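You operate a simulated robot arm through the tools that you are given. There is no shell and no other tool.

You are at the controls of a simulated robot arm. One attempt, no reset.

JOB
Slide the blue sensor to 35 and count two cans past it.
Fine: belt switch Off first and left Off; free the sensor's star knob, slide, tighten it; zero the counter, then hold the yellow button till it shows 2.

The check looks at the end state, three seconds after you hand in, the way a careful person would. Anything else that was tipped, shoved, dropped, spilled or broken makes it a failure.

ROBOT AND FRAMES
A 6-joint arm with a two-finger parallel gripper, fixed in place. Base frame: the origin is on the floor under the middle of its stand, x ahead of it, y to its left, z up. Readings come in mm, degrees, newtons and seconds.
With the tool pointing down near the work surface it reaches from about 340 to 860 mm from the base axis. Its first joint turns from -115.0 to 115.0 degrees. Payload 3.43 kg.
The TCP is the grasp point between the finger pads, 34 mm short of the fingertips. In the tool frame z runs along the fingers and y along their closing line. Largest opening 128 mm; finger width 24, thickness 12; the body of the gripper, 48 by 130 mm, starts 96 mm behind the TCP.
Orientation is told as [roll, pitch, yaw] about the base's x, y, z axes, in that order, counted from this pose: with the fingers straight down and closing along the base's y, the tool's x points along the base's -x, its y along +y and its z along -z.

CONTROLS
- The arm moves only by the tool play_rows. Its argument "rows" is a list of rows, each a list of 6 numbers: the shift along the tool's x, y, z in mm, then the turn, a rotation vector about the tool's x, y, z in degrees. In form: [[tx, ty, tz, wx, wy, wz], ...]. A call has 1 to 20 rows; each row is the pose to reach, as a shift and turn from the pose commanded when the call began, along the tool's axes at that moment. "hand" is the gripper command, from -1 (fully open) to 1 (shut), values between in proportion, set as the call begins (left out, the last holds). Rows are played at 5 a second. More than 50 mm and 8.6 degrees between two rows, or a gripper value outside its range, and nothing of the call is played. Where a pose cannot be reached the arm comes as near as it can. A force on the tool above 40 N (or 10 N above the force at the start of the call, whichever is more), or a blocked arm, ends the call early, and 0.2 s more pass. The fingers move at their own pace (about 108 mm/s each) and stop on an object; they squeeze with about 40 N. The grip force told is the motor's: it shows also when the fingers shut on nothing. Time passes only in rows, and 0.2 s behind the last, so rows that repeat a pose let the fingers close. It gives the time, the measured TCP pose, the force on the tool (base axes), the opening and the grip force at its end, in the units of the frame above (readings bear some noise), with the torque about the TCP (base axes, N m) and any sound that the robot's microphone picked up, and new pictures: "pictures" is both (left out), scene, wrist or none.
- Cameras (640 x 400 px; columns grow to the right, rows downward): "scene" is fixed at [219.3, 500, 1514.5]; the picture's right is [-0.97, -0.24, 0.00], its down [-0.11, 0.44, -0.89] and it looks along [0.21, -0.86, -0.45] (base axes); focal length 358 px, centre (320, 200). "wrist" rides on the gripper at [76, -11, -160] in the tool frame; the picture's right is [0.15, 0.99, 0.00], its down [-0.88, 0.13, -0.46] and it looks along [-0.45, 0.07, 0.89] (tool axes); focal length 234 px, centre (320, 200). There is no depth. A picture from a camera that has moved, and an enlarged one, comes with that camera's place and axes in the base frame and with its lens.
- move_column(by): moves the trunk up (or, below 0, down) by that many mm; the arm rides with it, the base frame stays. It gives what a move gives, with no picture.
- enlarge(camera, box): a new picture of the part [left, top, right, bottom] of that camera's present view, enlarged. No time passes.
- close_job(): hands the job in; it is judged then, once.

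Nothing tells you positions but the pictures and the camera data. Unless the task says otherwise, let go and move clear before handing in.

The tools are called after "Call:" by a JSON object that holds its "name" and its "arguments". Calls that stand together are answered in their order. play_rows: Moves the arm, as the interface text tells. Its arguments: {"type":"object","properties":{"rows":{"type":"array","items":{"type":"array","items":{"type":"number"}}},"hand":{"type":"number"},"pictures":{"type":"string","enum":["both","scene","wrist","none"]}},"required":["rows"]} The other tools are called the same way: move_column (by) moves the trunk up or down; enlarge (camera, box) takes an enlarged picture of a part of a camera's view; close_job () hands the job in.

At the start:

```text
time: 0.0
position: [106.0, -436.6, 1234.1]
ee_rot: [0.0, 0.1, 0.0]
wrist_force: [0.2, -0.3, -0.2]
ft_torque: [0.01, -0.01, 0.01]
grip_width: 127.6
grip_force: 0.2
trunk travel left (down, up): [-700.0, 90.0]
```

scene: 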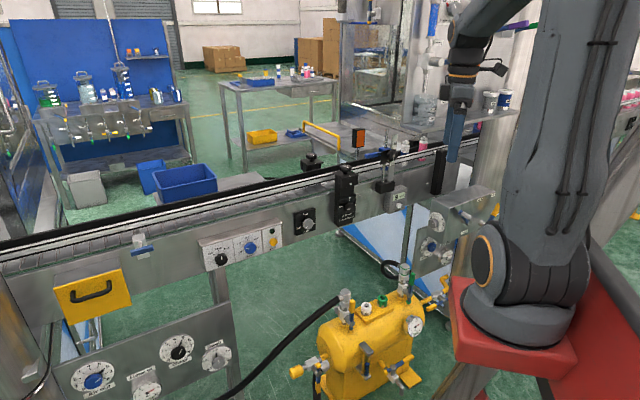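
wrist: 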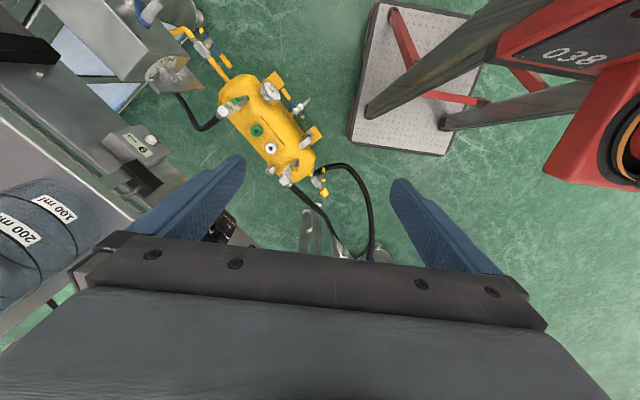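

I see a conveyor with several controls on its front rail, and panels below. I'll enlarge parts of the scene view to identify the blue sensor, belt switch, counter and yellow button before moving anything.

Call:
{"name": "enlarge", "arguments": {"camera": "scene", "box": [180, 170, 340, 270]}}

Call:
{"name": "enlarge", "arguments": {"camera": "scene", "box": [40, 220, 240, 400]}}

Call:
{"name": "enlarge", "arguments": {"camera": "scene", "box": [320, 120, 480, 230]}}

Call:
{"name": "enlarge", "arguments": {"camera": "scene", "box": [0, 200, 180, 310]}}

Call:
{"name": "enlarge", "arguments": {"camera": "scene", "box": [400, 170, 520, 270]}}

```text
4.00 times, centred on (260, 220) of scene
camera zoom: at [219.3, 500.0, 1514.5], right [-0.97, -0.24, 0.0], down [-0.11, 0.44, -0.89], along [0.21, -0.86, -0.45], focal length 1431 px, centre (560, 120)
```

zoom: 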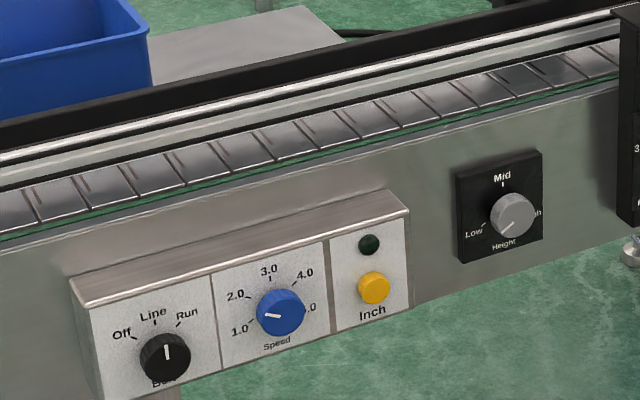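

```text
2.22 times, centred on (140, 310) of scene
camera zoom: at [219.3, 500.0, 1514.5], right [-0.97, -0.24, 0.0], down [-0.11, 0.44, -0.89], along [0.21, -0.86, -0.45], focal length 795 px, centre (720, -44)
```

zoom: 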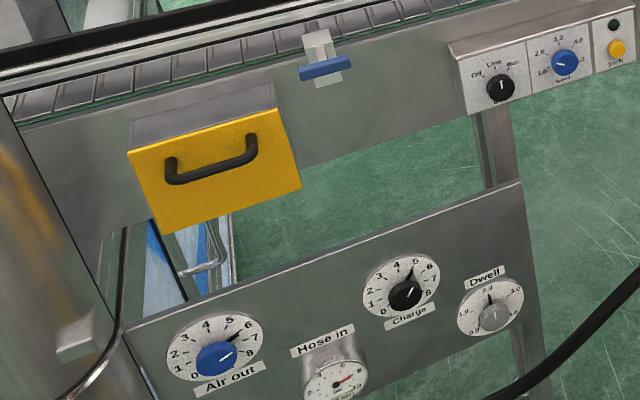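

```text
3.64 times, centred on (400, 175) of scene
camera zoom: at [219.3, 500.0, 1514.5], right [-0.97, -0.24, 0.0], down [-0.11, 0.44, -0.89], along [0.21, -0.86, -0.45], focal length 1301 px, centre (29, 291)
```

zoom: 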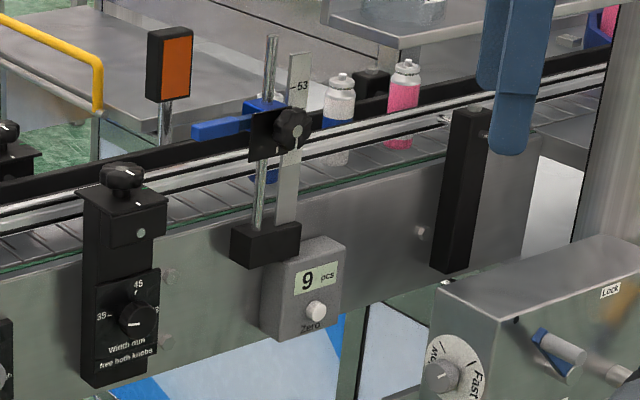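

```text
3.56 times, centred on (90, 255) of scene
camera zoom: at [219.3, 500.0, 1514.5], right [-0.97, -0.24, 0.0], down [-0.11, 0.44, -0.89], along [0.21, -0.86, -0.45], focal length 1272 px, centre (1138, 4)
```

zoom: 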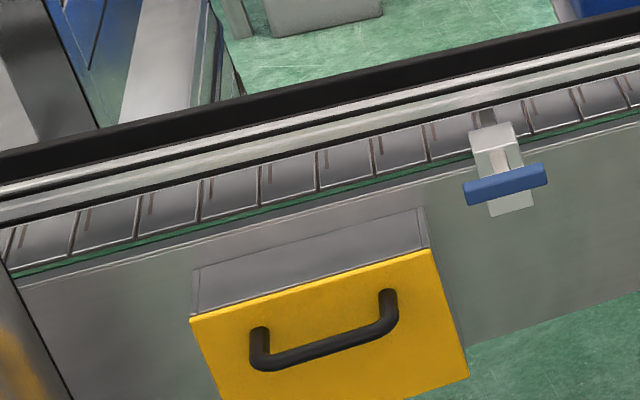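

```text
4.00 times, centred on (460, 220) of scene
camera zoom: at [219.3, 500.0, 1514.5], right [-0.97, -0.24, 0.0], down [-0.11, 0.44, -0.89], along [0.21, -0.86, -0.45], focal length 1431 px, centre (-240, 120)
```

zoom: 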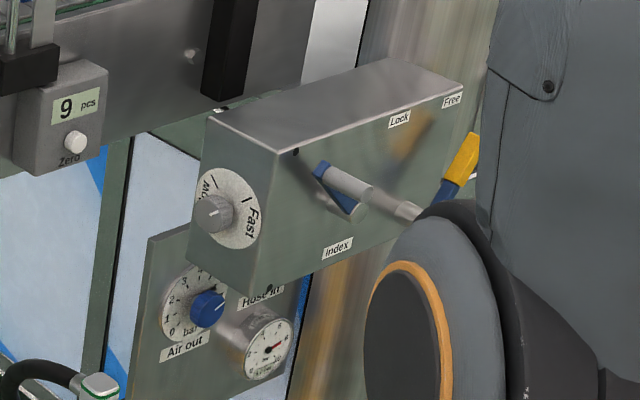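

The belt box (black Off/Line/Run knob, blue Speed dial, yellow Inch button) is on the rail front. The counter (9 pcs, Zero) and a blue sensor on a post with a star knob are further right. I'll zoom more closely on the sensor, its scale, and the belt box.

Call:
{"name": "enlarge", "arguments": {"camera": "scene", "box": [365, 125, 429, 165]}}

Call:
{"name": "enlarge", "arguments": {"camera": "scene", "box": [370, 165, 434, 220]}}

Call:
{"name": "enlarge", "arguments": {"camera": "scene", "box": [200, 220, 290, 275]}}

Call:
{"name": "enlarge", "arguments": {"camera": "scene", "box": [325, 155, 373, 230]}}

Call:
{"name": "enlarge", "arguments": {"camera": "wrist", "box": [0, 80, 240, 260]}}

```text
10.00 times, centred on (397, 145) of scene
camera zoom: at [219.3, 500.0, 1514.5], right [-0.97, -0.24, 0.0], down [-0.11, 0.44, -0.89], along [0.21, -0.86, -0.45], focal length 3578 px, centre (-450, 750)
```

zoom: 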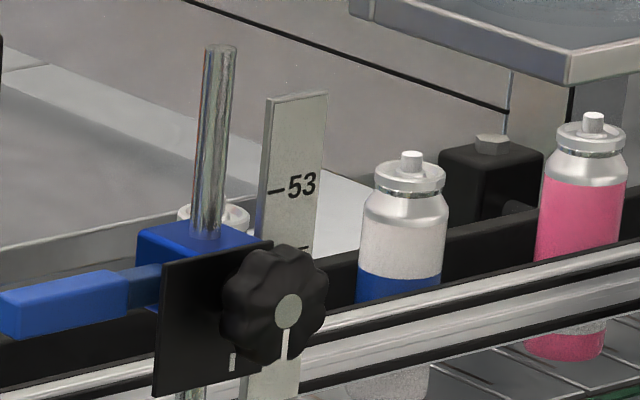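

```text
7.27 times, centred on (402, 192) of scene
camera zoom: at [219.3, 500.0, 1514.5], right [-0.97, -0.24, 0.0], down [-0.11, 0.44, -0.89], along [0.21, -0.86, -0.45], focal length 2602 px, centre (-276, 254)
```

zoom: 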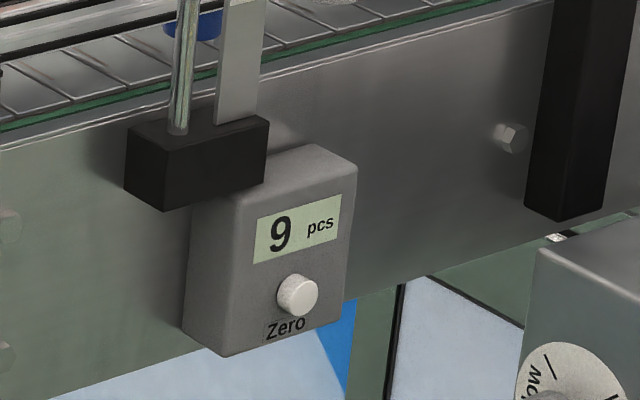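

```text
7.11 times, centred on (245, 248) of scene
camera zoom: at [219.3, 500.0, 1514.5], right [-0.97, -0.24, 0.0], down [-0.11, 0.44, -0.89], along [0.21, -0.86, -0.45], focal length 2545 px, centre (853, -138)
```

zoom: 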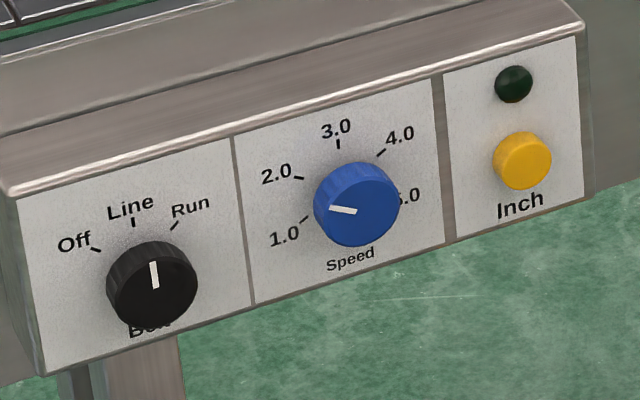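

```text
5.33 times, centred on (349, 192) of scene
camera zoom: at [219.3, 500.0, 1514.5], right [-0.97, -0.24, 0.0], down [-0.11, 0.44, -0.89], along [0.21, -0.86, -0.45], focal length 1908 px, centre (165, 240)
```

zoom: 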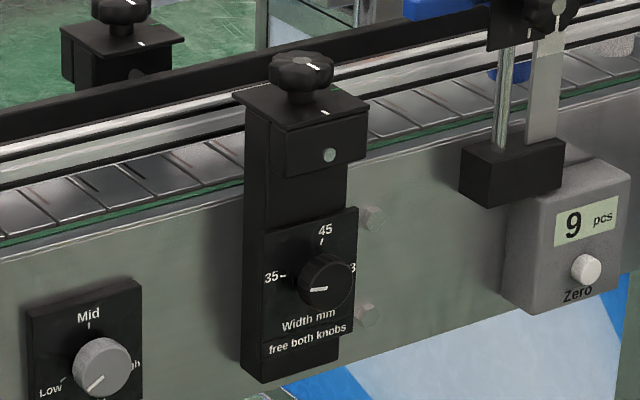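

```text
2.22 times, centred on (120, 170) of wrist
camera zoom: at [30.8, -448.9, 1395.3], right [-0.15, 0.99, 0.0], down [0.88, 0.13, 0.46], along [0.45, 0.07, -0.89], focal length 520 px, centre (764, 267)
```

zoom: 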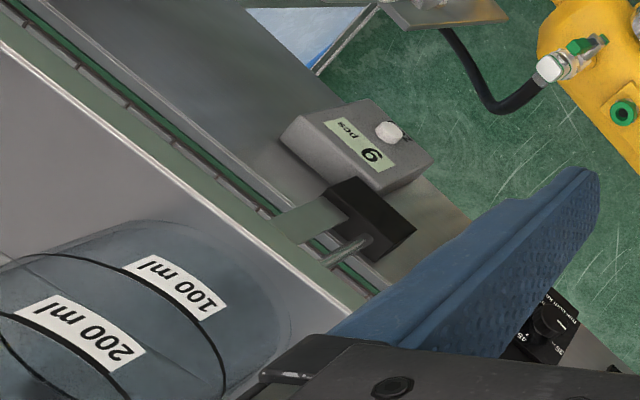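

I need to understand the beaker-like object with ml marks near the sensor before moving. I'll zoom in on it from both cameras.

Call:
{"name": "enlarge", "arguments": {"camera": "scene", "box": [330, 0, 530, 125]}}

Call:
{"name": "enlarge", "arguments": {"camera": "wrist", "box": [0, 150, 160, 310]}}

Call:
{"name": "enlarge", "arguments": {"camera": "scene", "box": [420, 0, 640, 140]}}

Call:
{"name": "enlarge", "arguments": {"camera": "wrist", "box": [0, 0, 320, 200]}}

```text
3.20 times, centred on (430, 62) of scene
camera zoom: at [219.3, 500.0, 1514.5], right [-0.97, -0.24, 0.0], down [-0.11, 0.44, -0.89], along [0.21, -0.86, -0.45], focal length 1145 px, centre (-32, 640)
```

zoom: 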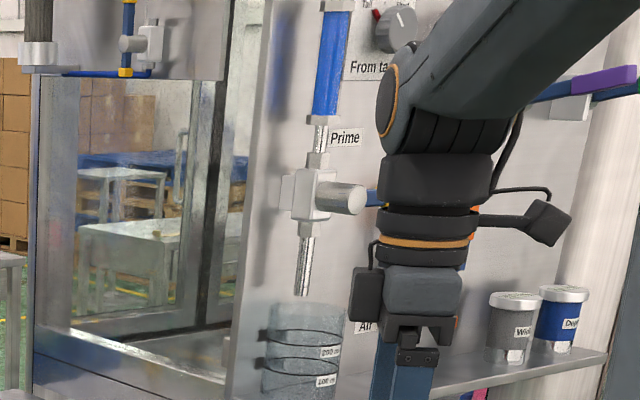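

```text
2.50 times, centred on (80, 230) of wrist
camera zoom: at [30.8, -448.9, 1395.3], right [-0.15, 0.99, 0.0], down [0.88, 0.13, 0.46], along [0.45, 0.07, -0.89], focal length 585 px, centre (920, 125)
```

zoom: 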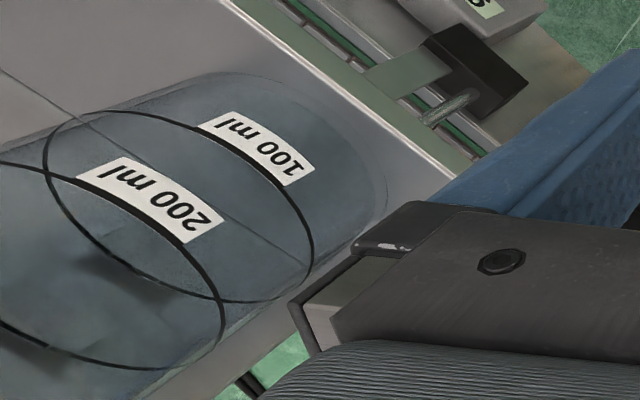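

```text
2.86 times, centred on (530, 70) of scene
camera zoom: at [219.3, 500.0, 1514.5], right [-0.97, -0.24, 0.0], down [-0.11, 0.44, -0.89], along [0.21, -0.86, -0.45], focal length 1022 px, centre (-280, 571)
```

zoom: 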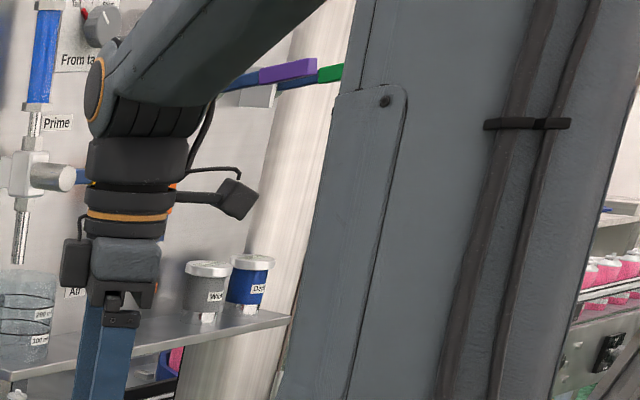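

```text
2.00 times, centred on (160, 100) of wrist
camera zoom: at [30.8, -448.9, 1395.3], right [-0.15, 0.99, 0.0], down [0.88, 0.13, 0.46], along [0.45, 0.07, -0.89], focal length 468 px, centre (640, 400)
```

zoom: 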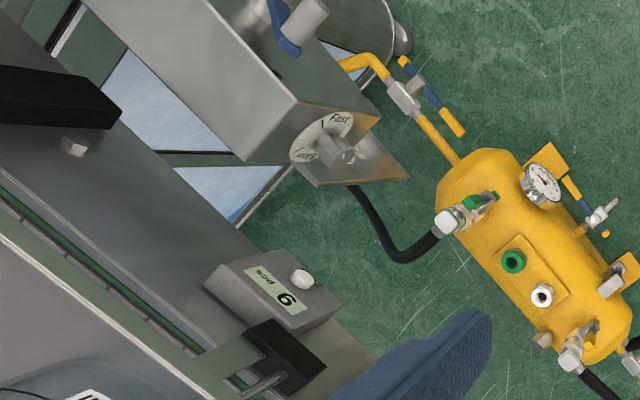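

The filling shelf with the beaker (about z 1210, front corner near x 176, y -621) hangs over the sensor and counter, so I must work beneath it. The conveyor face runs about 42.7° from base x, roughly 750 mm from the base. First I'll back away from the shelf and yaw the tool with its camera side toward the conveyor.

Call:
{"name": "play_rows", "arguments": {"rows": [[-8.5, 6.2, 0, 0, 0, -7.8], [-17, 12.4, 0, 0, 0, -15.6], [-25.5, 18.6, 0, 0, 0, -23.4], [-34, 24.8, 0, 0, 0, -31.2], [-42.5, 31, 0, 0, 0, -39], [-51, 37.2, 0, 0, 0, -46.8], [-59.5, 43.4, 0, 0, 0, -54.6], [-68, 49.6, 0, 0, 0, -62.4], [-76.5, 55.8, 0, 0, 0, -70.2], [-85, 62, 0, 0, 0, -78], [-93.5, 68.2, 0, 0, 0, -85.8], [-102, 74.4, 0, 0, 0, -93.6], [-110.5, 80.6, 0, 0, 0, -101.4], [-119, 86.8, 0, 0, 0, -109.2], [-127.5, 93, 0, 0, 0, -117], [-136, 99.2, 0, 0, 0, -124.8], [-144, 105, 0, 0, 0, -132.7]], "pictures": "both"}}

```text
time: 3.6
position: [304.5, -277.9, 1229.0]
ee_rot: [2.4, 0.4, 130.5]
wrist_force: [0.3, -0.9, -1.6]
ft_torque: [0.01, -0.03, 0.0]
grip_width: 127.9
grip_force: 0.0
out of reach, approached as far as the arm can: row 15, 16, 17
trunk travel left (down, up): [-700.0, 90.0]
camera wrist: at [368.4, -323.5, 1389.0], right [-0.66, -0.75, 0.04], down [-0.66, 0.6, 0.46], along [-0.37, 0.27, -0.89], focal length 234 px, centre (320, 200)
```

scene: 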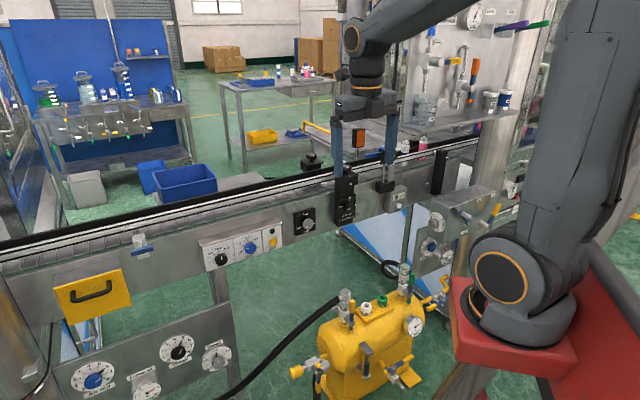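
wrist: 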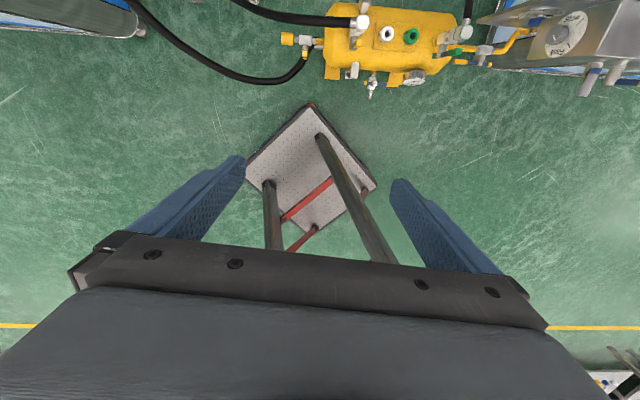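

The arm ran short of the last few rows, most likely a wrist-joint limit with the camera on the outward side. I'll unwind the wrist the other way, which gives plenty of turning range, and move toward the belt-switch side clear of everything.

Call:
{"name": "play_rows", "arguments": {"rows": [[-1.1, -8.6, 3, 0, 0, 8.5], [-2.2, -17.2, 6, 0, 0, 17], [-3.3, -25.8, 9, 0, 0, 25.5], [-4.4, -34.4, 12, 0, 0, 34], [-5.5, -43, 15, 0, 0, 42.5], [-6.6, -51.6, 18, 0, 0, 51], [-7.7, -60.2, 21, 0, 0, 59.5], [-8.8, -68.8, 24, 0, 0, 68], [-9.9, -77.4, 27, 0, 0, 76.5], [-11, -86, 30, 0, 0, 85], [-12.1, -94.6, 33, 0, 0, 93.5], [-13.2, -103.2, 36, 0, 0, 102], [-14.3, -111.8, 39, 0, 0, 110.5], [-15.4, -120.4, 42, 0, 0, 119], [-16.5, -129, 45, 0, 0, 127.5], [-17.6, -137.6, 48, 0, 0, 136], [-18.7, -146.2, 51, 0, 0, 144.5], [-19.8, -154.8, 54, 0, 0, 153], [-20.9, -163.4, 57, 0, 0, 161.5], [-22, -172, 60, 0, 0, 170]], "pictures": "scene"}}

```text
time: 7.8
position: [421.1, -152.3, 1161.1]
ee_rot: [-2.5, 0.1, -39.7]
wrist_force: [-0.7, -1.0, -0.6]
ft_torque: [0.02, -0.01, 0.02]
grip_width: 127.8
grip_force: 0.0
trunk travel left (down, up): [-700.0, 90.0]
```

scene: 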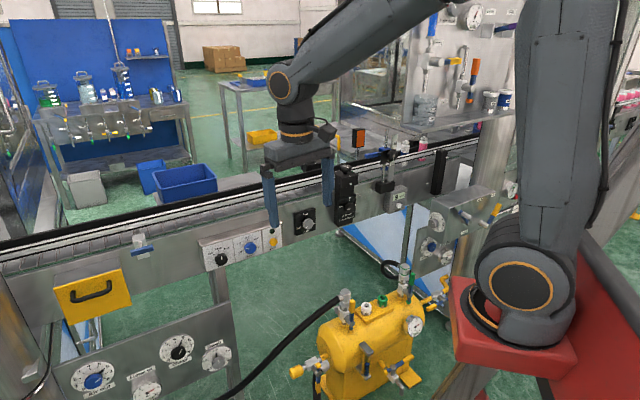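

The wrist is now in its comfortable range. I'll lower the trunk 200 mm so the arm sits at working height, then pitch the tool to horizontal.

Call:
{"name": "move_column", "arguments": {"by": -200}}

```text
time: 10.0
position: [421.7, -151.9, 960.9]
ee_rot: [-2.4, 0.1, -39.6]
wrist_force: [-0.8, 1.2, -0.3]
ft_torque: [-0.02, 0.01, 0.02]
grip_width: 128.0
grip_force: 0.1
trunk travel left (down, up): [-500.0, 290.0]
```

Trunk is down, clear all around. I'll square the tool to the conveyor azimuth, moving out a bit, before pitching.

Call:
{"name": "play_rows", "arguments": {"rows": [[-30, 16, 0, -0.8, 0, 2.6], [-60, 32, 0, -1.6, 0, 5.1], [-89.7, 48.3, 0, -2.4, 0, 7.7], [-89.7, 48.3, 0, -2.4, 0, 7.7]], "pictures": "none"}}

Call:
{"name": "play_rows", "arguments": {"rows": [[-7.3, 4.8, 9.2, 0, -8.18, 0], [-14.6, 9.6, 18.4, 0, -16.36, 0], [-21.9, 14.4, 27.6, 0, -24.54, 0], [-29.2, 19.2, 36.8, 0, -32.72, 0], [-36.5, 24, 46, 0, -40.9, 0], [-43.8, 28.8, 55.2, 0, -49.08, 0], [-51.1, 33.6, 64.4, 0, -57.26, 0], [-58.4, 38.4, 73.6, 0, -65.44, 0], [-65.7, 43.2, 82.8, 0, -73.62, 0], [-73, 48, 92, 0, -81.8, 0], [-80, 52.8, 101, 0, -90, 0], [-80, 52.8, 101, 0, -90, 0]], "pictures": "both"}}

```text
time: 11.0
position: [521.5, -172.7, 954.9]
ee_rot: [-0.1, -0.1, -47.2]
wrist_force: [-0.6, 0.2, -0.8]
ft_torque: [-0.01, 0.02, -0.01]
grip_width: 128.0
grip_force: 0.1
trunk travel left (down, up): [-500.0, 290.0]
```

```text
time: 13.6
position: [638.4, -191.4, 883.2]
ee_rot: [-76.2, -88.7, 28.4]
wrist_force: [-0.8, 0.3, 0.3]
ft_torque: [-0.01, 0.0, 0.02]
grip_width: 128.2
grip_force: 0.0
out of reach, approached as far as the arm can: row 10, 11, 12
trunk travel left (down, up): [-500.0, 290.0]
camera wrist: at [522.3, -82.2, 808.5], right [0.73, 0.66, -0.17], down [-0.19, 0.43, 0.88], along [0.66, -0.61, 0.44], focal length 234 px, centre (320, 200)
```

scene: 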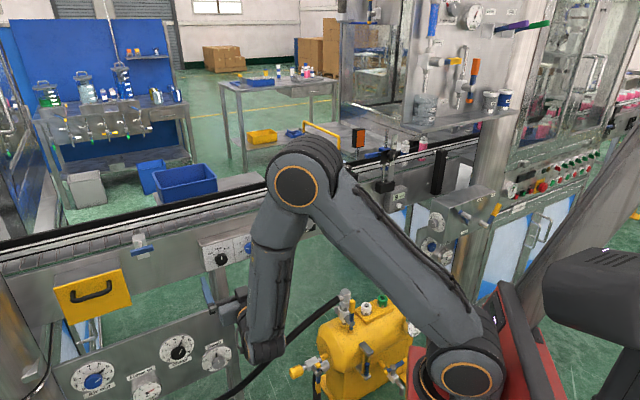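
wrist: 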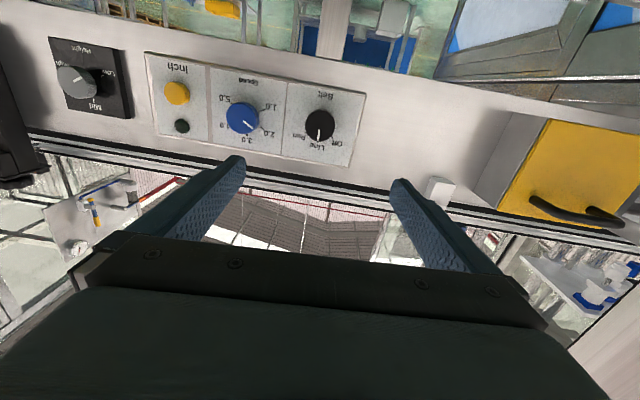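

The tool is nearly horizontal and the wrist camera (upside down) now sees the belt box: Inch, Speed, Belt knob. I'll check the black hose position near the wrist before going lower, and look closely at the belt box.

Call:
{"name": "enlarge", "arguments": {"camera": "scene", "box": [190, 190, 390, 400]}}

Call:
{"name": "enlarge", "arguments": {"camera": "wrist", "box": [130, 40, 390, 180]}}

Call:
{"name": "enlarge", "arguments": {"camera": "wrist", "box": [0, 0, 320, 200]}}

```text
1.90 times, centred on (290, 295) of scene
camera zoom: at [219.3, 500.0, 1514.5], right [-0.97, -0.24, 0.0], down [-0.11, 0.44, -0.89], along [0.21, -0.86, -0.45], focal length 682 px, centre (377, 19)
```

zoom: 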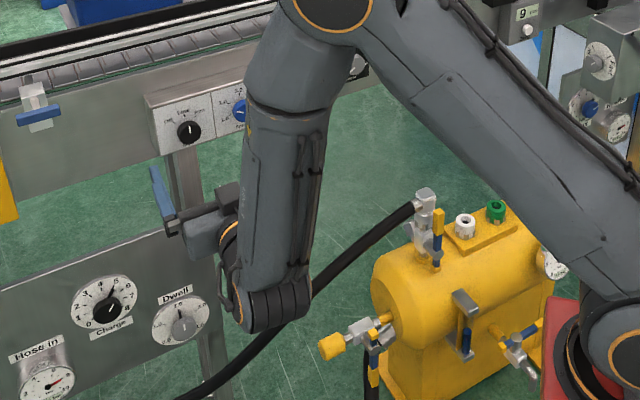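

```text
2.46 times, centred on (260, 110) of wrist
camera zoom: at [522.3, -82.2, 808.5], right [0.73, 0.66, -0.17], down [-0.19, 0.43, 0.88], along [0.66, -0.61, 0.44], focal length 576 px, centre (468, 422)
```

zoom: 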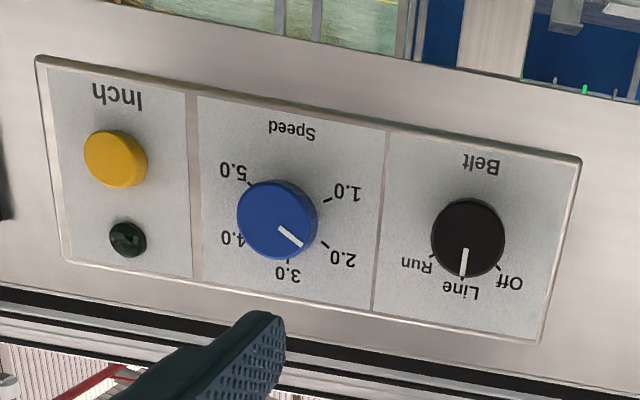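

```text
2.00 times, centred on (160, 100) of wrist
camera zoom: at [522.3, -82.2, 808.5], right [0.73, 0.66, -0.17], down [-0.19, 0.43, 0.88], along [0.66, -0.61, 0.44], focal length 468 px, centre (640, 400)
```

zoom: 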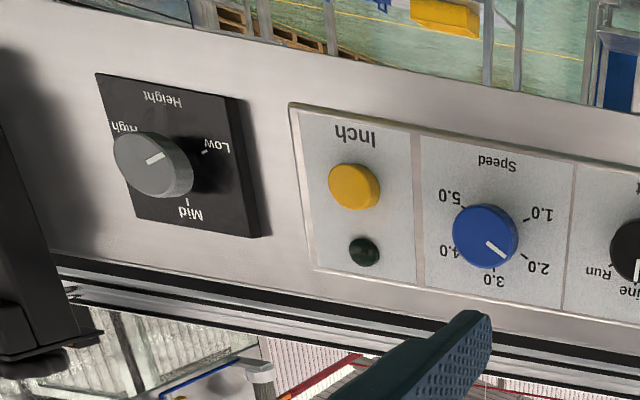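

The Belt knob (at Line) is straight ahead of the tool, about 28 mm lower and 140 mm ahead. I'll align with it, narrow the fingers to about 70 mm, and approach part way to re-measure.

Call:
{"name": "play_rows", "arguments": {"rows": [[9, -1, 20, 0, 0, 0], [18, -2, 40, 0, 0, 0], [27.6, -2.8, 60, 0, 0, 0], [27.6, -2.8, 60, 0, 0, 0]], "hand": -0.1, "pictures": "both"}}

```text
time: 14.6
position: [680.9, -236.1, 859.3]
ee_rot: [-84.4, -89.4, 37.1]
wrist_force: [-0.2, 0.2, -0.8]
ft_torque: [-0.02, -0.01, -0.01]
grip_width: 70.7
grip_force: 0.0
out of reach, approached as far as the arm can: row 1, 2, 3, 4
trunk travel left (down, up): [-500.0, 290.0]
camera wrist: at [564.1, -126.7, 783.6], right [0.73, 0.67, -0.16], down [-0.21, 0.43, 0.88], along [0.65, -0.61, 0.45], focal length 234 px, centre (320, 200)
```

scene: 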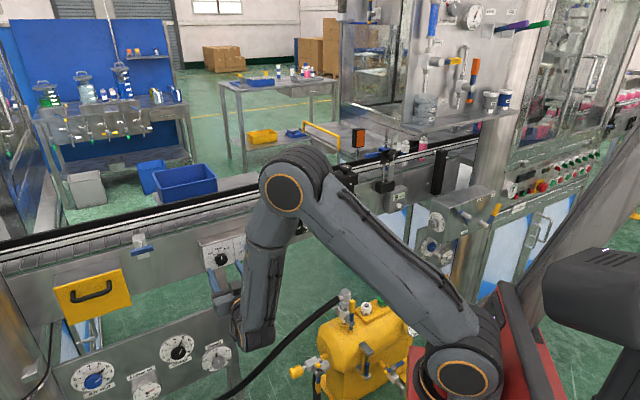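
wrist: 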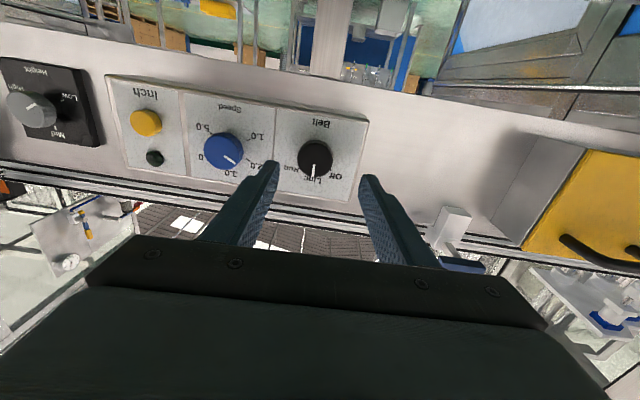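

The arm followed closely despite the reach flag. I'll zoom into the wrist view to check alignment with the Belt knob.

Call:
{"name": "enlarge", "arguments": {"camera": "wrist", "box": [230, 80, 400, 220]}}

Call:
{"name": "enlarge", "arguments": {"camera": "scene", "box": [190, 220, 290, 300]}}

```text
2.86 times, centred on (315, 150) of wrist
camera zoom: at [564.1, -126.7, 783.6], right [0.73, 0.67, -0.16], down [-0.21, 0.43, 0.88], along [0.65, -0.61, 0.45], focal length 669 px, centre (334, 343)
```

zoom: 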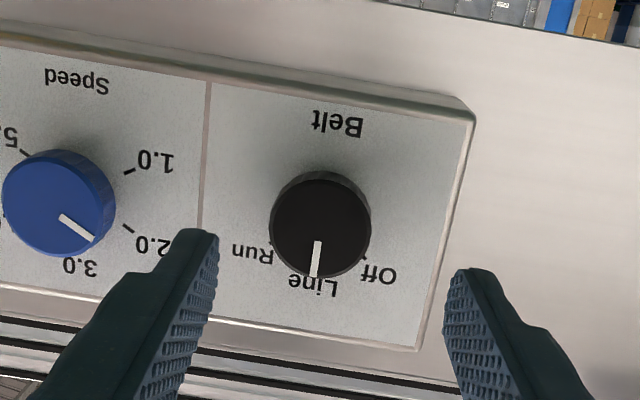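

```text
5.00 times, centred on (240, 260) of scene
camera zoom: at [219.3, 500.0, 1514.5], right [-0.97, -0.24, 0.0], down [-0.11, 0.44, -0.89], along [0.21, -0.86, -0.45], focal length 1789 px, centre (720, -100)
```

zoom: 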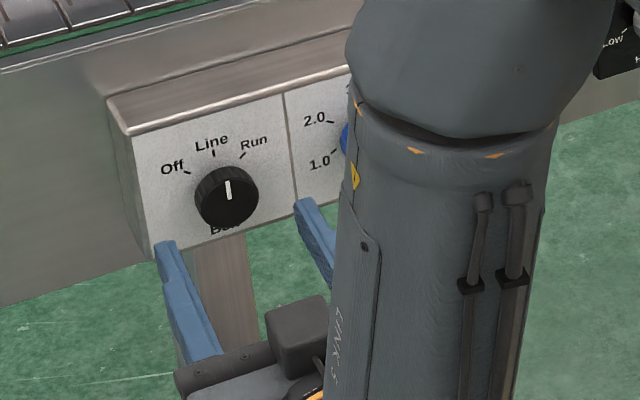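

The knob is about 4 mm to one side and roughly 78 mm ahead. I'll centre on it and advance so the fingertips straddle it, then check.

Call:
{"name": "play_rows", "arguments": {"rows": [[1, -1.5, 15, 0, 0, 0], [2, -3, 30, 0, 0, 0], [3, -4.3, 42, 0, 0, 0], [3, -4.3, 50, 0, 0, 0], [3, -4.3, 50, 0, 0, 0]], "pictures": "wrist"}}

Call:
{"name": "enlarge", "arguments": {"camera": "wrist", "box": [230, 80, 400, 220]}}

Call:
{"name": "enlarge", "arguments": {"camera": "scene", "box": [190, 220, 290, 300]}}

```text
time: 15.8
position: [711.5, -275.4, 854.4]
ee_rot: [-147.9, -89.9, 100.6]
wrist_force: [-0.3, 0.2, 0.3]
ft_torque: [-0.01, -0.01, 0.01]
grip_width: 70.3
grip_force: 0.0
trunk travel left (down, up): [-500.0, 290.0]
camera wrist: at [595.4, -165.5, 779.2], right [0.73, 0.67, -0.15], down [-0.21, 0.42, 0.88], along [0.65, -0.61, 0.45], focal length 234 px, centre (320, 200)
```

wrist: 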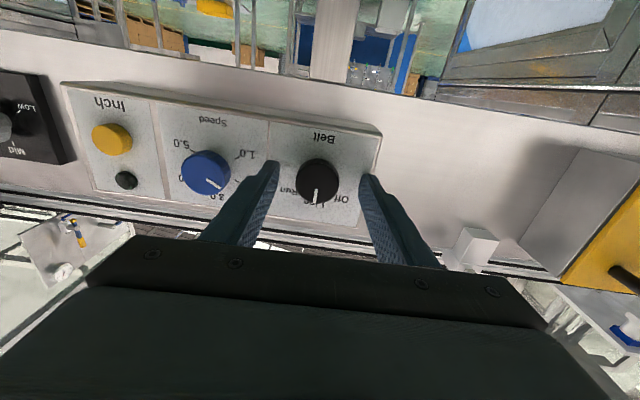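

```text
2.86 times, centred on (315, 150) of wrist
camera zoom: at [595.4, -165.5, 779.2], right [0.73, 0.67, -0.15], down [-0.21, 0.42, 0.88], along [0.65, -0.61, 0.45], focal length 669 px, centre (334, 343)
```

zoom: 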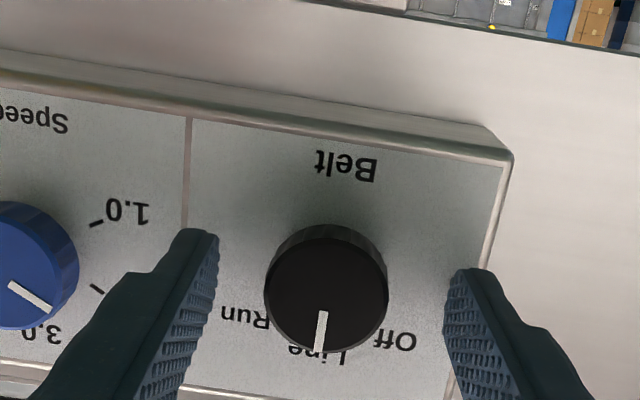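

```text
5.00 times, centred on (240, 260) of scene
camera zoom: at [219.3, 500.0, 1514.5], right [-0.97, -0.24, 0.0], down [-0.11, 0.44, -0.89], along [0.21, -0.86, -0.45], focal length 1789 px, centre (720, -100)
```

zoom: 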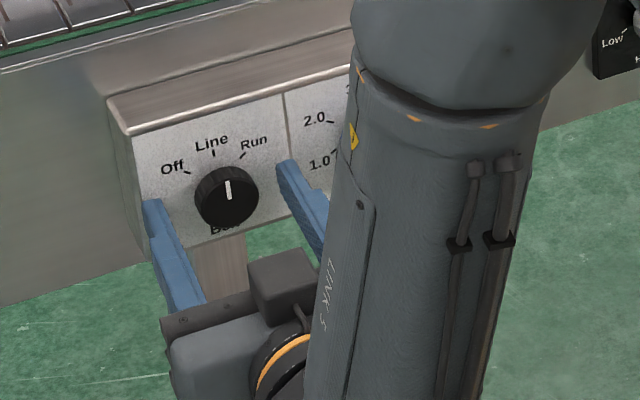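

By size estimate the fingertips already overlap the knob with the panel just beyond. I'll creep forward in small steps watching the force.

Call:
{"name": "play_rows", "arguments": {"rows": [[0.5, -1, 1.5, 0, 0, 0], [1, -1.2, 3, 0, 0, 0], [1, -1.2, 4, 0, 0, 0]], "pictures": "none"}}

Call:
{"name": "enlarge", "arguments": {"camera": "wrist", "box": [230, 80, 400, 220]}}

```text
time: 16.6
position: [714.0, -278.5, 854.2]
ee_rot: [-146.6, -89.9, 99.2]
wrist_force: [-0.5, 0.1, -0.8]
ft_torque: [0.0, 0.02, 0.03]
grip_width: 70.1
grip_force: 0.1
trunk travel left (down, up): [-500.0, 290.0]
```

```text
2.86 times, centred on (315, 150) of wrist
camera zoom: at [597.4, -169.4, 778.7], right [0.73, 0.67, -0.15], down [-0.21, 0.42, 0.88], along [0.65, -0.61, 0.45], focal length 669 px, centre (334, 343)
```

zoom: 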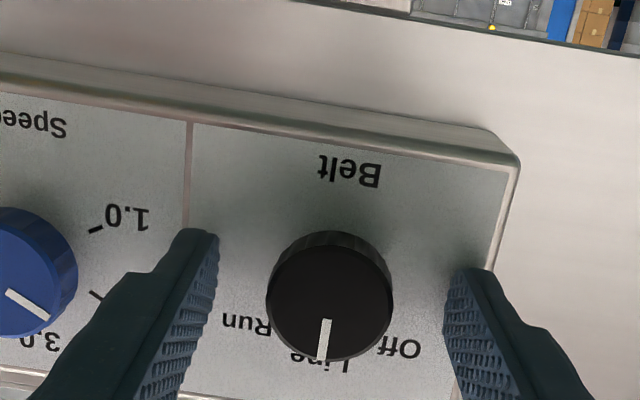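

No contact yet and the knob is centred between the pads. I'll close here and see whether the fingers stop on the knob's width (~35 mm).

Call:
{"name": "play_rows", "arguments": {"rows": [[0, 0, 0, 0, 0, 0], [0, 0, 0, 0, 0, 0], [0, 0, 0, 0, 0, 0]], "hand": 1, "pictures": "none"}}

Call:
{"name": "enlarge", "arguments": {"camera": "wrist", "box": [230, 80, 400, 220]}}

Call:
{"name": "enlarge", "arguments": {"camera": "scene", "box": [190, 220, 290, 300]}}

```text
time: 17.4
position: [711.4, -279.4, 854.1]
ee_rot: [-151.0, -89.9, 103.7]
wrist_force: [-7.1, -4.4, 0.9]
ft_torque: [-0.11, -0.11, 0.47]
grip_width: 35.3
grip_force: 44.8
trunk travel left (down, up): [-500.0, 290.0]
```

```text
2.86 times, centred on (315, 150) of wrist
camera zoom: at [596.9, -170.0, 778.8], right [0.73, 0.67, -0.15], down [-0.21, 0.42, 0.88], along [0.65, -0.61, 0.45], focal length 669 px, centre (334, 343)
```

zoom: 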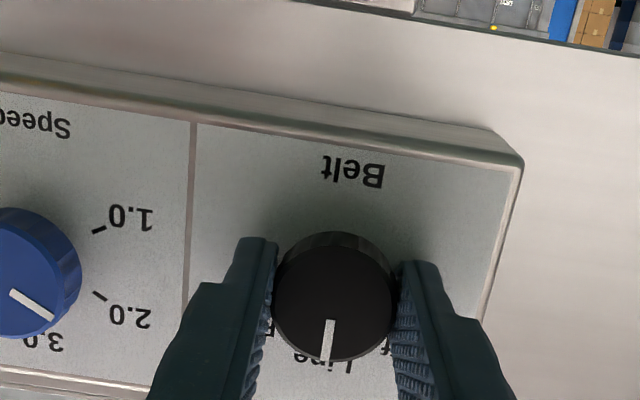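

```text
5.00 times, centred on (240, 260) of scene
camera zoom: at [219.3, 500.0, 1514.5], right [-0.97, -0.24, 0.0], down [-0.11, 0.44, -0.89], along [0.21, -0.86, -0.45], focal length 1789 px, centre (720, -100)
```

zoom: 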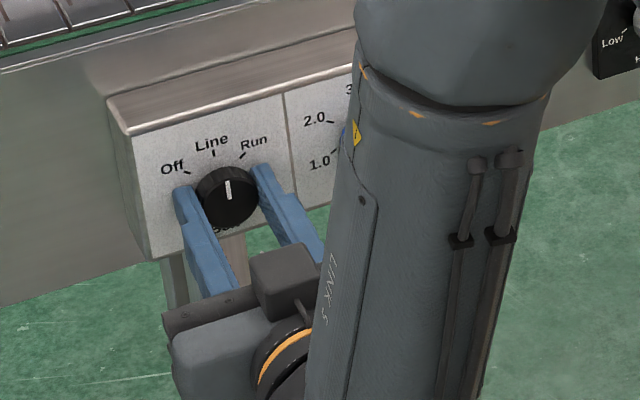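

The fingers stopped at 35 mm on the knob. I'll take out the ~2.5 mm side offset and turn counter-clockwise toward Off.

Call:
{"name": "play_rows", "arguments": {"rows": [[0, -1.3, 0, 0, 0, 0], [0, -2.5, 0, 0, 0, 0], [0, -2.5, 0, 0, 0, -8], [0, -2.5, 0, 0, 0, -16], [0, -2.5, 0, 0, 0, -24], [0, -2.5, 0, 0, 0, -32], [0, -2.5, 0, 0, 0, -40], [0, -2.5, 0, 0, 0, -45], [0, -2.5, 0, 0, 0, -45]], "pictures": "none"}}

Call:
{"name": "enlarge", "arguments": {"camera": "wrist", "box": [230, 80, 400, 220]}}

Call:
{"name": "enlarge", "arguments": {"camera": "scene", "box": [190, 220, 290, 300]}}

```text
time: 19.4
position: [712.0, -279.4, 853.4]
ee_rot: [-90.2, -44.8, 42.9]
wrist_force: [3.2, 23.9, 0.8]
ft_torque: [0.0, 0.13, 1.52]
grip_width: 35.2
grip_force: 44.7
trunk travel left (down, up): [-500.0, 290.0]
```

```text
2.86 times, centred on (315, 150) of wrist
camera zoom: at [559.3, -204.9, 809.1], right [0.44, 0.4, -0.8], down [0.21, 0.82, 0.53], along [0.87, -0.4, 0.27], focal length 669 px, centre (334, 343)
```

zoom: 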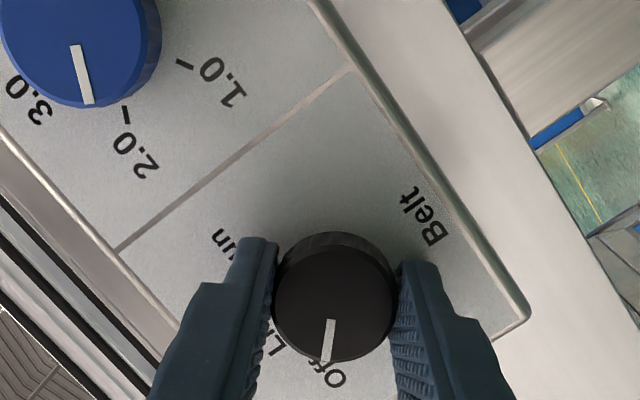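

```text
5.00 times, centred on (240, 260) of scene
camera zoom: at [219.3, 500.0, 1514.5], right [-0.97, -0.24, 0.0], down [-0.11, 0.44, -0.89], along [0.21, -0.86, -0.45], focal length 1789 px, centre (720, -100)
```

zoom: 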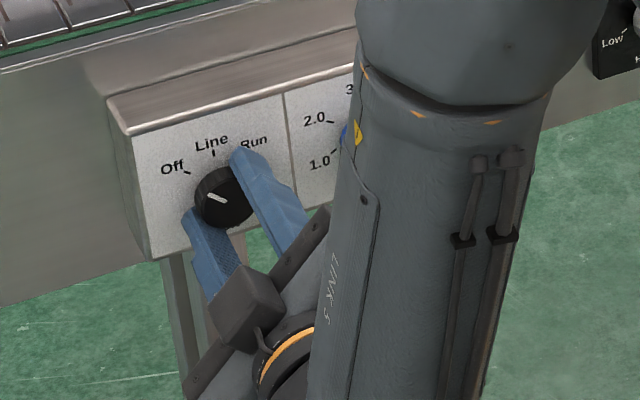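

The pointer now looks to be at Off. I'll release the knob, back off straight, and inspect.

Call:
{"name": "play_rows", "arguments": {"rows": [[0, 0, 0, 0, 0, 0], [0, 0, 0, 0, 0, 0], [0, 0, -20, 0, 0, 0], [0, 0, -45, 0, 0, 0], [0, 0, -70, 0, 0, 0]], "hand": -0.1, "pictures": "none"}}

Call:
{"name": "enlarge", "arguments": {"camera": "wrist", "box": [200, 60, 420, 220]}}

Call:
{"name": "enlarge", "arguments": {"camera": "scene", "box": [195, 225, 275, 285]}}

```text
time: 20.6
position: [662.5, -229.3, 853.5]
ee_rot: [-90.2, -45.1, 42.8]
wrist_force: [0.1, -0.6, 0.3]
ft_torque: [-0.03, 0.0, -0.02]
grip_width: 70.3
grip_force: 0.1
trunk travel left (down, up): [-500.0, 290.0]
```

```text
2.50 times, centred on (310, 140) of wrist
camera zoom: at [509.6, -153.6, 808.8], right [0.44, 0.4, -0.8], down [0.22, 0.82, 0.53], along [0.87, -0.41, 0.27], focal length 585 px, centre (345, 350)
```

zoom: 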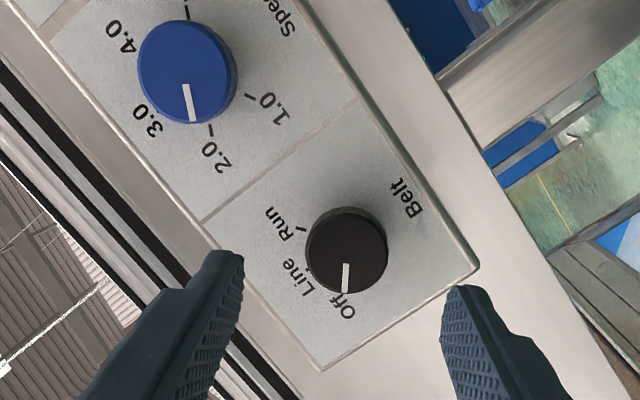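

```text
6.67 times, centred on (235, 255) of scene
camera zoom: at [219.3, 500.0, 1514.5], right [-0.97, -0.24, 0.0], down [-0.11, 0.44, -0.89], along [0.21, -0.86, -0.45], focal length 2386 px, centre (887, -167)
```

zoom: 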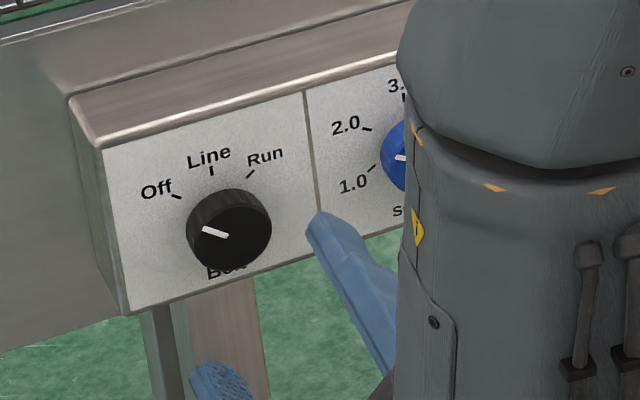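

The switch now points near Off and stayed there after release. I'll zoom tightly to verify alignment with the Off tick.

Call:
{"name": "enlarge", "arguments": {"camera": "wrist", "box": [300, 120, 370, 190]}}

Call:
{"name": "enlarge", "arguments": {"camera": "scene", "box": [208, 240, 244, 270]}}

```text
5.71 times, centred on (335, 155) of wrist
camera zoom: at [509.6, -153.6, 808.8], right [0.44, 0.4, -0.8], down [0.22, 0.82, 0.53], along [0.87, -0.41, 0.27], focal length 1338 px, centre (234, 457)
```

zoom: 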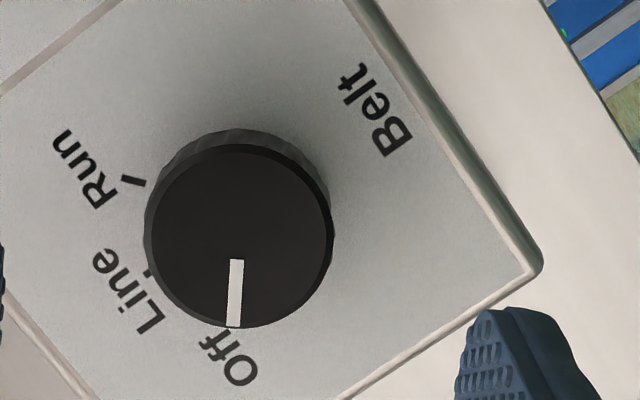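

```text
13.33 times, centred on (226, 255) of scene
camera zoom: at [219.3, 500.0, 1514.5], right [-0.97, -0.24, 0.0], down [-0.11, 0.44, -0.89], along [0.21, -0.86, -0.45], focal length 4771 px, centre (1573, -533)
```

zoom: 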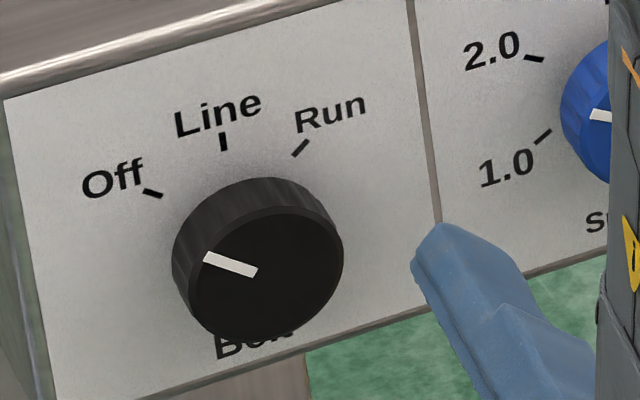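

The pointer is parallel to the Off tick: Belt is Off. Now I'll unroll the hand, then travel along the conveyor, under the shelf height, toward the sensor knob.

Call:
{"name": "play_rows", "arguments": {"rows": [[0, 0, 0, 0, 0, 8], [0, 0, -3, 0, 0, 16], [0, 0, -6, 0, 0, 24], [0, 0, -6, 0, 0, 32], [0, 0, -6, 0, 0, 40], [0, 0, -6, 0, 0, 45], [0, 0, -6, 0, 0, 45]], "pictures": "none"}}

Call:
{"name": "play_rows", "arguments": {"rows": [[-8, -36, 4, 0, 0, 0], [-16, -72, 8, 0, 0, 0], [-24, -108, 12, 0, 0, 0], [-32, -144, 16, 0, 0, 0], [-40, -180, 20, 0, 0, 0], [-48, -216, 22, 0, 0, 0], [-56, -252, 24, 0, 0, 0], [-64, -288, 26, 0, 0, 0], [-72, -324, 28, 0, 0, 0], [-80, -360, 28, 0, 0, 0]], "pictures": "both"}}

```text
time: 22.2
position: [671.8, -224.5, 864.7]
ee_rot: [-78.3, -89.4, 30.8]
wrist_force: [-0.6, -0.9, 0.2]
ft_torque: [0.02, 0.01, 0.04]
grip_width: 70.3
grip_force: 0.1
out of reach, approached as far as the arm can: row 6, 7
trunk travel left (down, up): [-500.0, 290.0]
```

```text
time: 24.4
position: [513.7, -415.1, 970.9]
ee_rot: [-69.6, -87.2, 16.9]
wrist_force: [0.0, 0.6, 0.3]
ft_torque: [0.02, 0.02, -0.01]
grip_width: 70.4
grip_force: 0.1
out of reach, approached as far as the arm can: row 1, 2, 3, 4, 5, 6, 7, 8, 9, 10
trunk travel left (down, up): [-500.0, 290.0]
camera wrist: at [404.8, -296.2, 899.1], right [0.78, 0.6, -0.19], down [-0.13, 0.45, 0.88], along [0.61, -0.66, 0.43], focal length 234 px, centre (320, 200)
```

scene: 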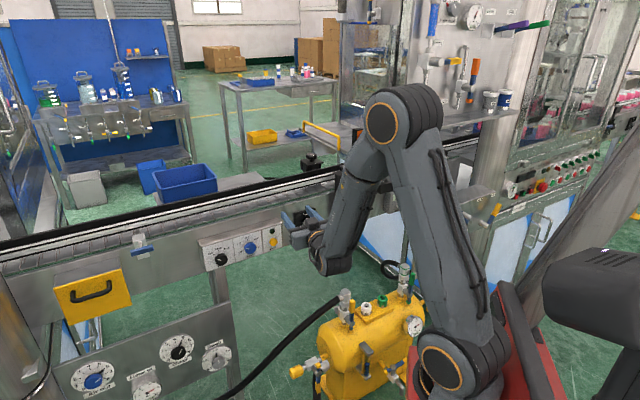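
wrist: 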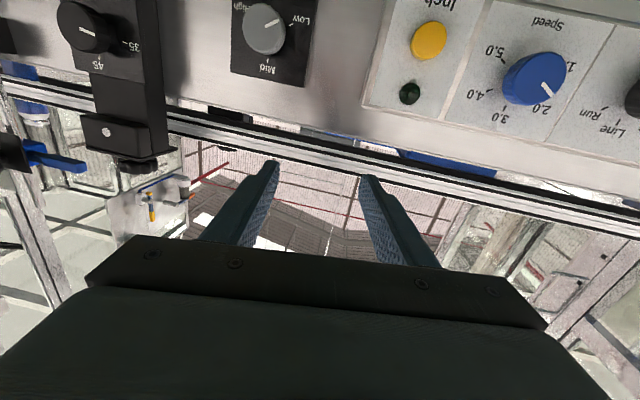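

The elevated shoulder makes the forearm too steep and the wrist is at its bend limit, so the tool lagged. The way is clear, so I'll lower the trunk another 150 mm to relax the wrist.

Call:
{"name": "move_column", "arguments": {"by": -150}}

```text
time: 26.1
position: [543.3, -410.2, 820.8]
ee_rot: [-70.2, -86.9, 17.1]
wrist_force: [-0.1, 0.3, -0.7]
ft_torque: [0.0, 0.0, -0.01]
grip_width: 70.7
grip_force: 0.1
trunk travel left (down, up): [-350.0, 440.0]
```

The trunk is lower; tips are still clear of the rail fittings. Now I'll retract slightly, raise the tool, and square it back to the conveyor normal.

Call:
{"name": "play_rows", "arguments": {"rows": [[-10, -6, -20, -1.2, -0.2, 0.6], [-45, -12, -25, -2.4, -0.5, 1.2], [-80, -20, -28, -3.6, -0.8, 1.8], [-110, -26, -30, -4.8, -1, 2.4], [-138, -31, -30, -5.8, -1.2, 2.9], [-138, -31, -30, -5.8, -1.2, 2.9]], "pictures": "none"}}

```text
time: 27.5
position: [530.6, -369.4, 953.2]
ee_rot: [93.5, -87.6, -142.7]
wrist_force: [0.6, -0.2, -0.2]
ft_torque: [-0.04, -0.02, 0.01]
grip_width: 70.1
grip_force: 0.1
out of reach, approached as far as the arm can: row 1, 2, 3, 4, 5, 6
trunk travel left (down, up): [-350.0, 440.0]
```

The arm is folded near its inner limit with the tool level. I'll pitch the tool down about 40° for the traverse, which moves the wrist outward, and level it again at the sensor.

Call:
{"name": "play_rows", "arguments": {"rows": [[0, -10, 0, 0, 8, 0], [0, -30, 0, 0, 16, 0], [0, -55, 0, 0, 24, 0], [0, -85, 0, 0, 32, 0], [0, -120, 0, 0, 40, 0], [0, -160, 0, 0, 40, 0], [0, -200, 0, 0, 40, 0], [-10, -240, 0, 0, 40, 0], [-20, -280, 0, 0, 40, 0], [-30, -320, 0, 0, 40, 0], [-30, -320, 0, 0, 40, 0]], "pictures": "both"}}

```text
time: 29.9
position: [287.7, -581.1, 968.5]
ee_rot: [3.6, -50.1, -51.9]
wrist_force: [0.1, 0.1, 0.1]
ft_torque: [0.0, -0.01, 0.01]
grip_width: 70.6
grip_force: 0.0
out of reach, approached as far as the arm can: row 3, 4
trunk travel left (down, up): [-350.0, 440.0]
camera wrist: at [167.8, -459.8, 1012.4], right [0.69, 0.72, -0.07], down [0.21, -0.1, 0.97], along [0.7, -0.68, -0.22], focal length 234 px, centre (320, 200)
```

scene: 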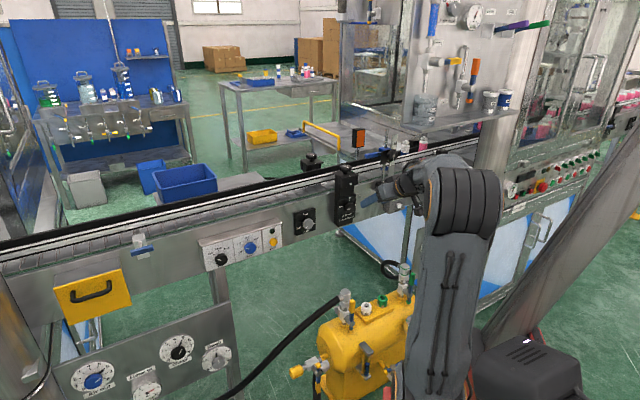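
wrist: 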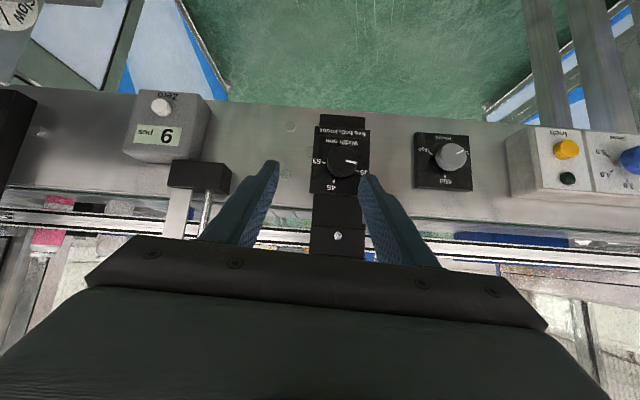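

I now see the counter, the Width unit and the rail clearly, with the arm in a comfortable posture. Next I'll move to in front of the sensor knob while levelling the tool, staying below the shelf and about 130 mm out.

Call:
{"name": "play_rows", "arguments": {"rows": [[-11.6, -24.2, -11.5, -0.15, -6.6, -0.5], [-23.2, -48.4, -23, -0.3, -13.3, -0.9], [-34.8, -72.6, -34.6, -0.45, -19.9, -1.4], [-46.3, -96.7, -46.1, -0.6, -26.5, -1.9], [-57.9, -120.9, -57.7, -0.75, -33.2, -2.3], [-69.5, -145.1, -69.2, -0.9, -39.8, -2.8], [-69.5, -145.1, -69.2, -0.9, -39.8, -2.8]], "pictures": "both"}}

```text
time: 31.5
position: [170.7, -669.4, 1060.5]
ee_rot: [141.9, -89.9, 170.9]
wrist_force: [0.1, 1.1, -0.7]
ft_torque: [0.0, -0.01, -0.03]
grip_width: 70.4
grip_force: 0.0
trunk travel left (down, up): [-350.0, 440.0]
camera wrist: at [54.3, -560.7, 984.7], right [0.73, 0.67, -0.15], down [-0.22, 0.42, 0.88], along [0.65, -0.61, 0.45], focal length 234 px, centre (320, 200)
```

scene: 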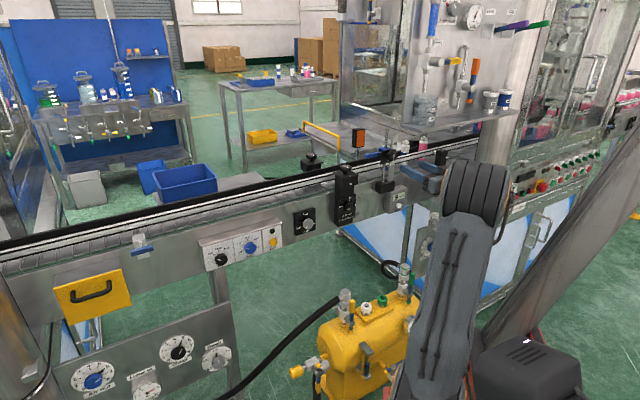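
wrist: 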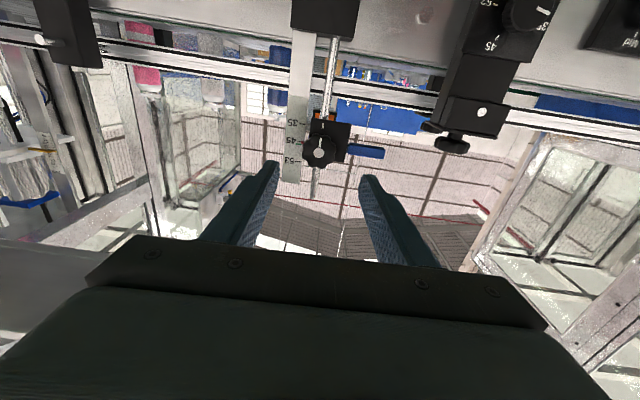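

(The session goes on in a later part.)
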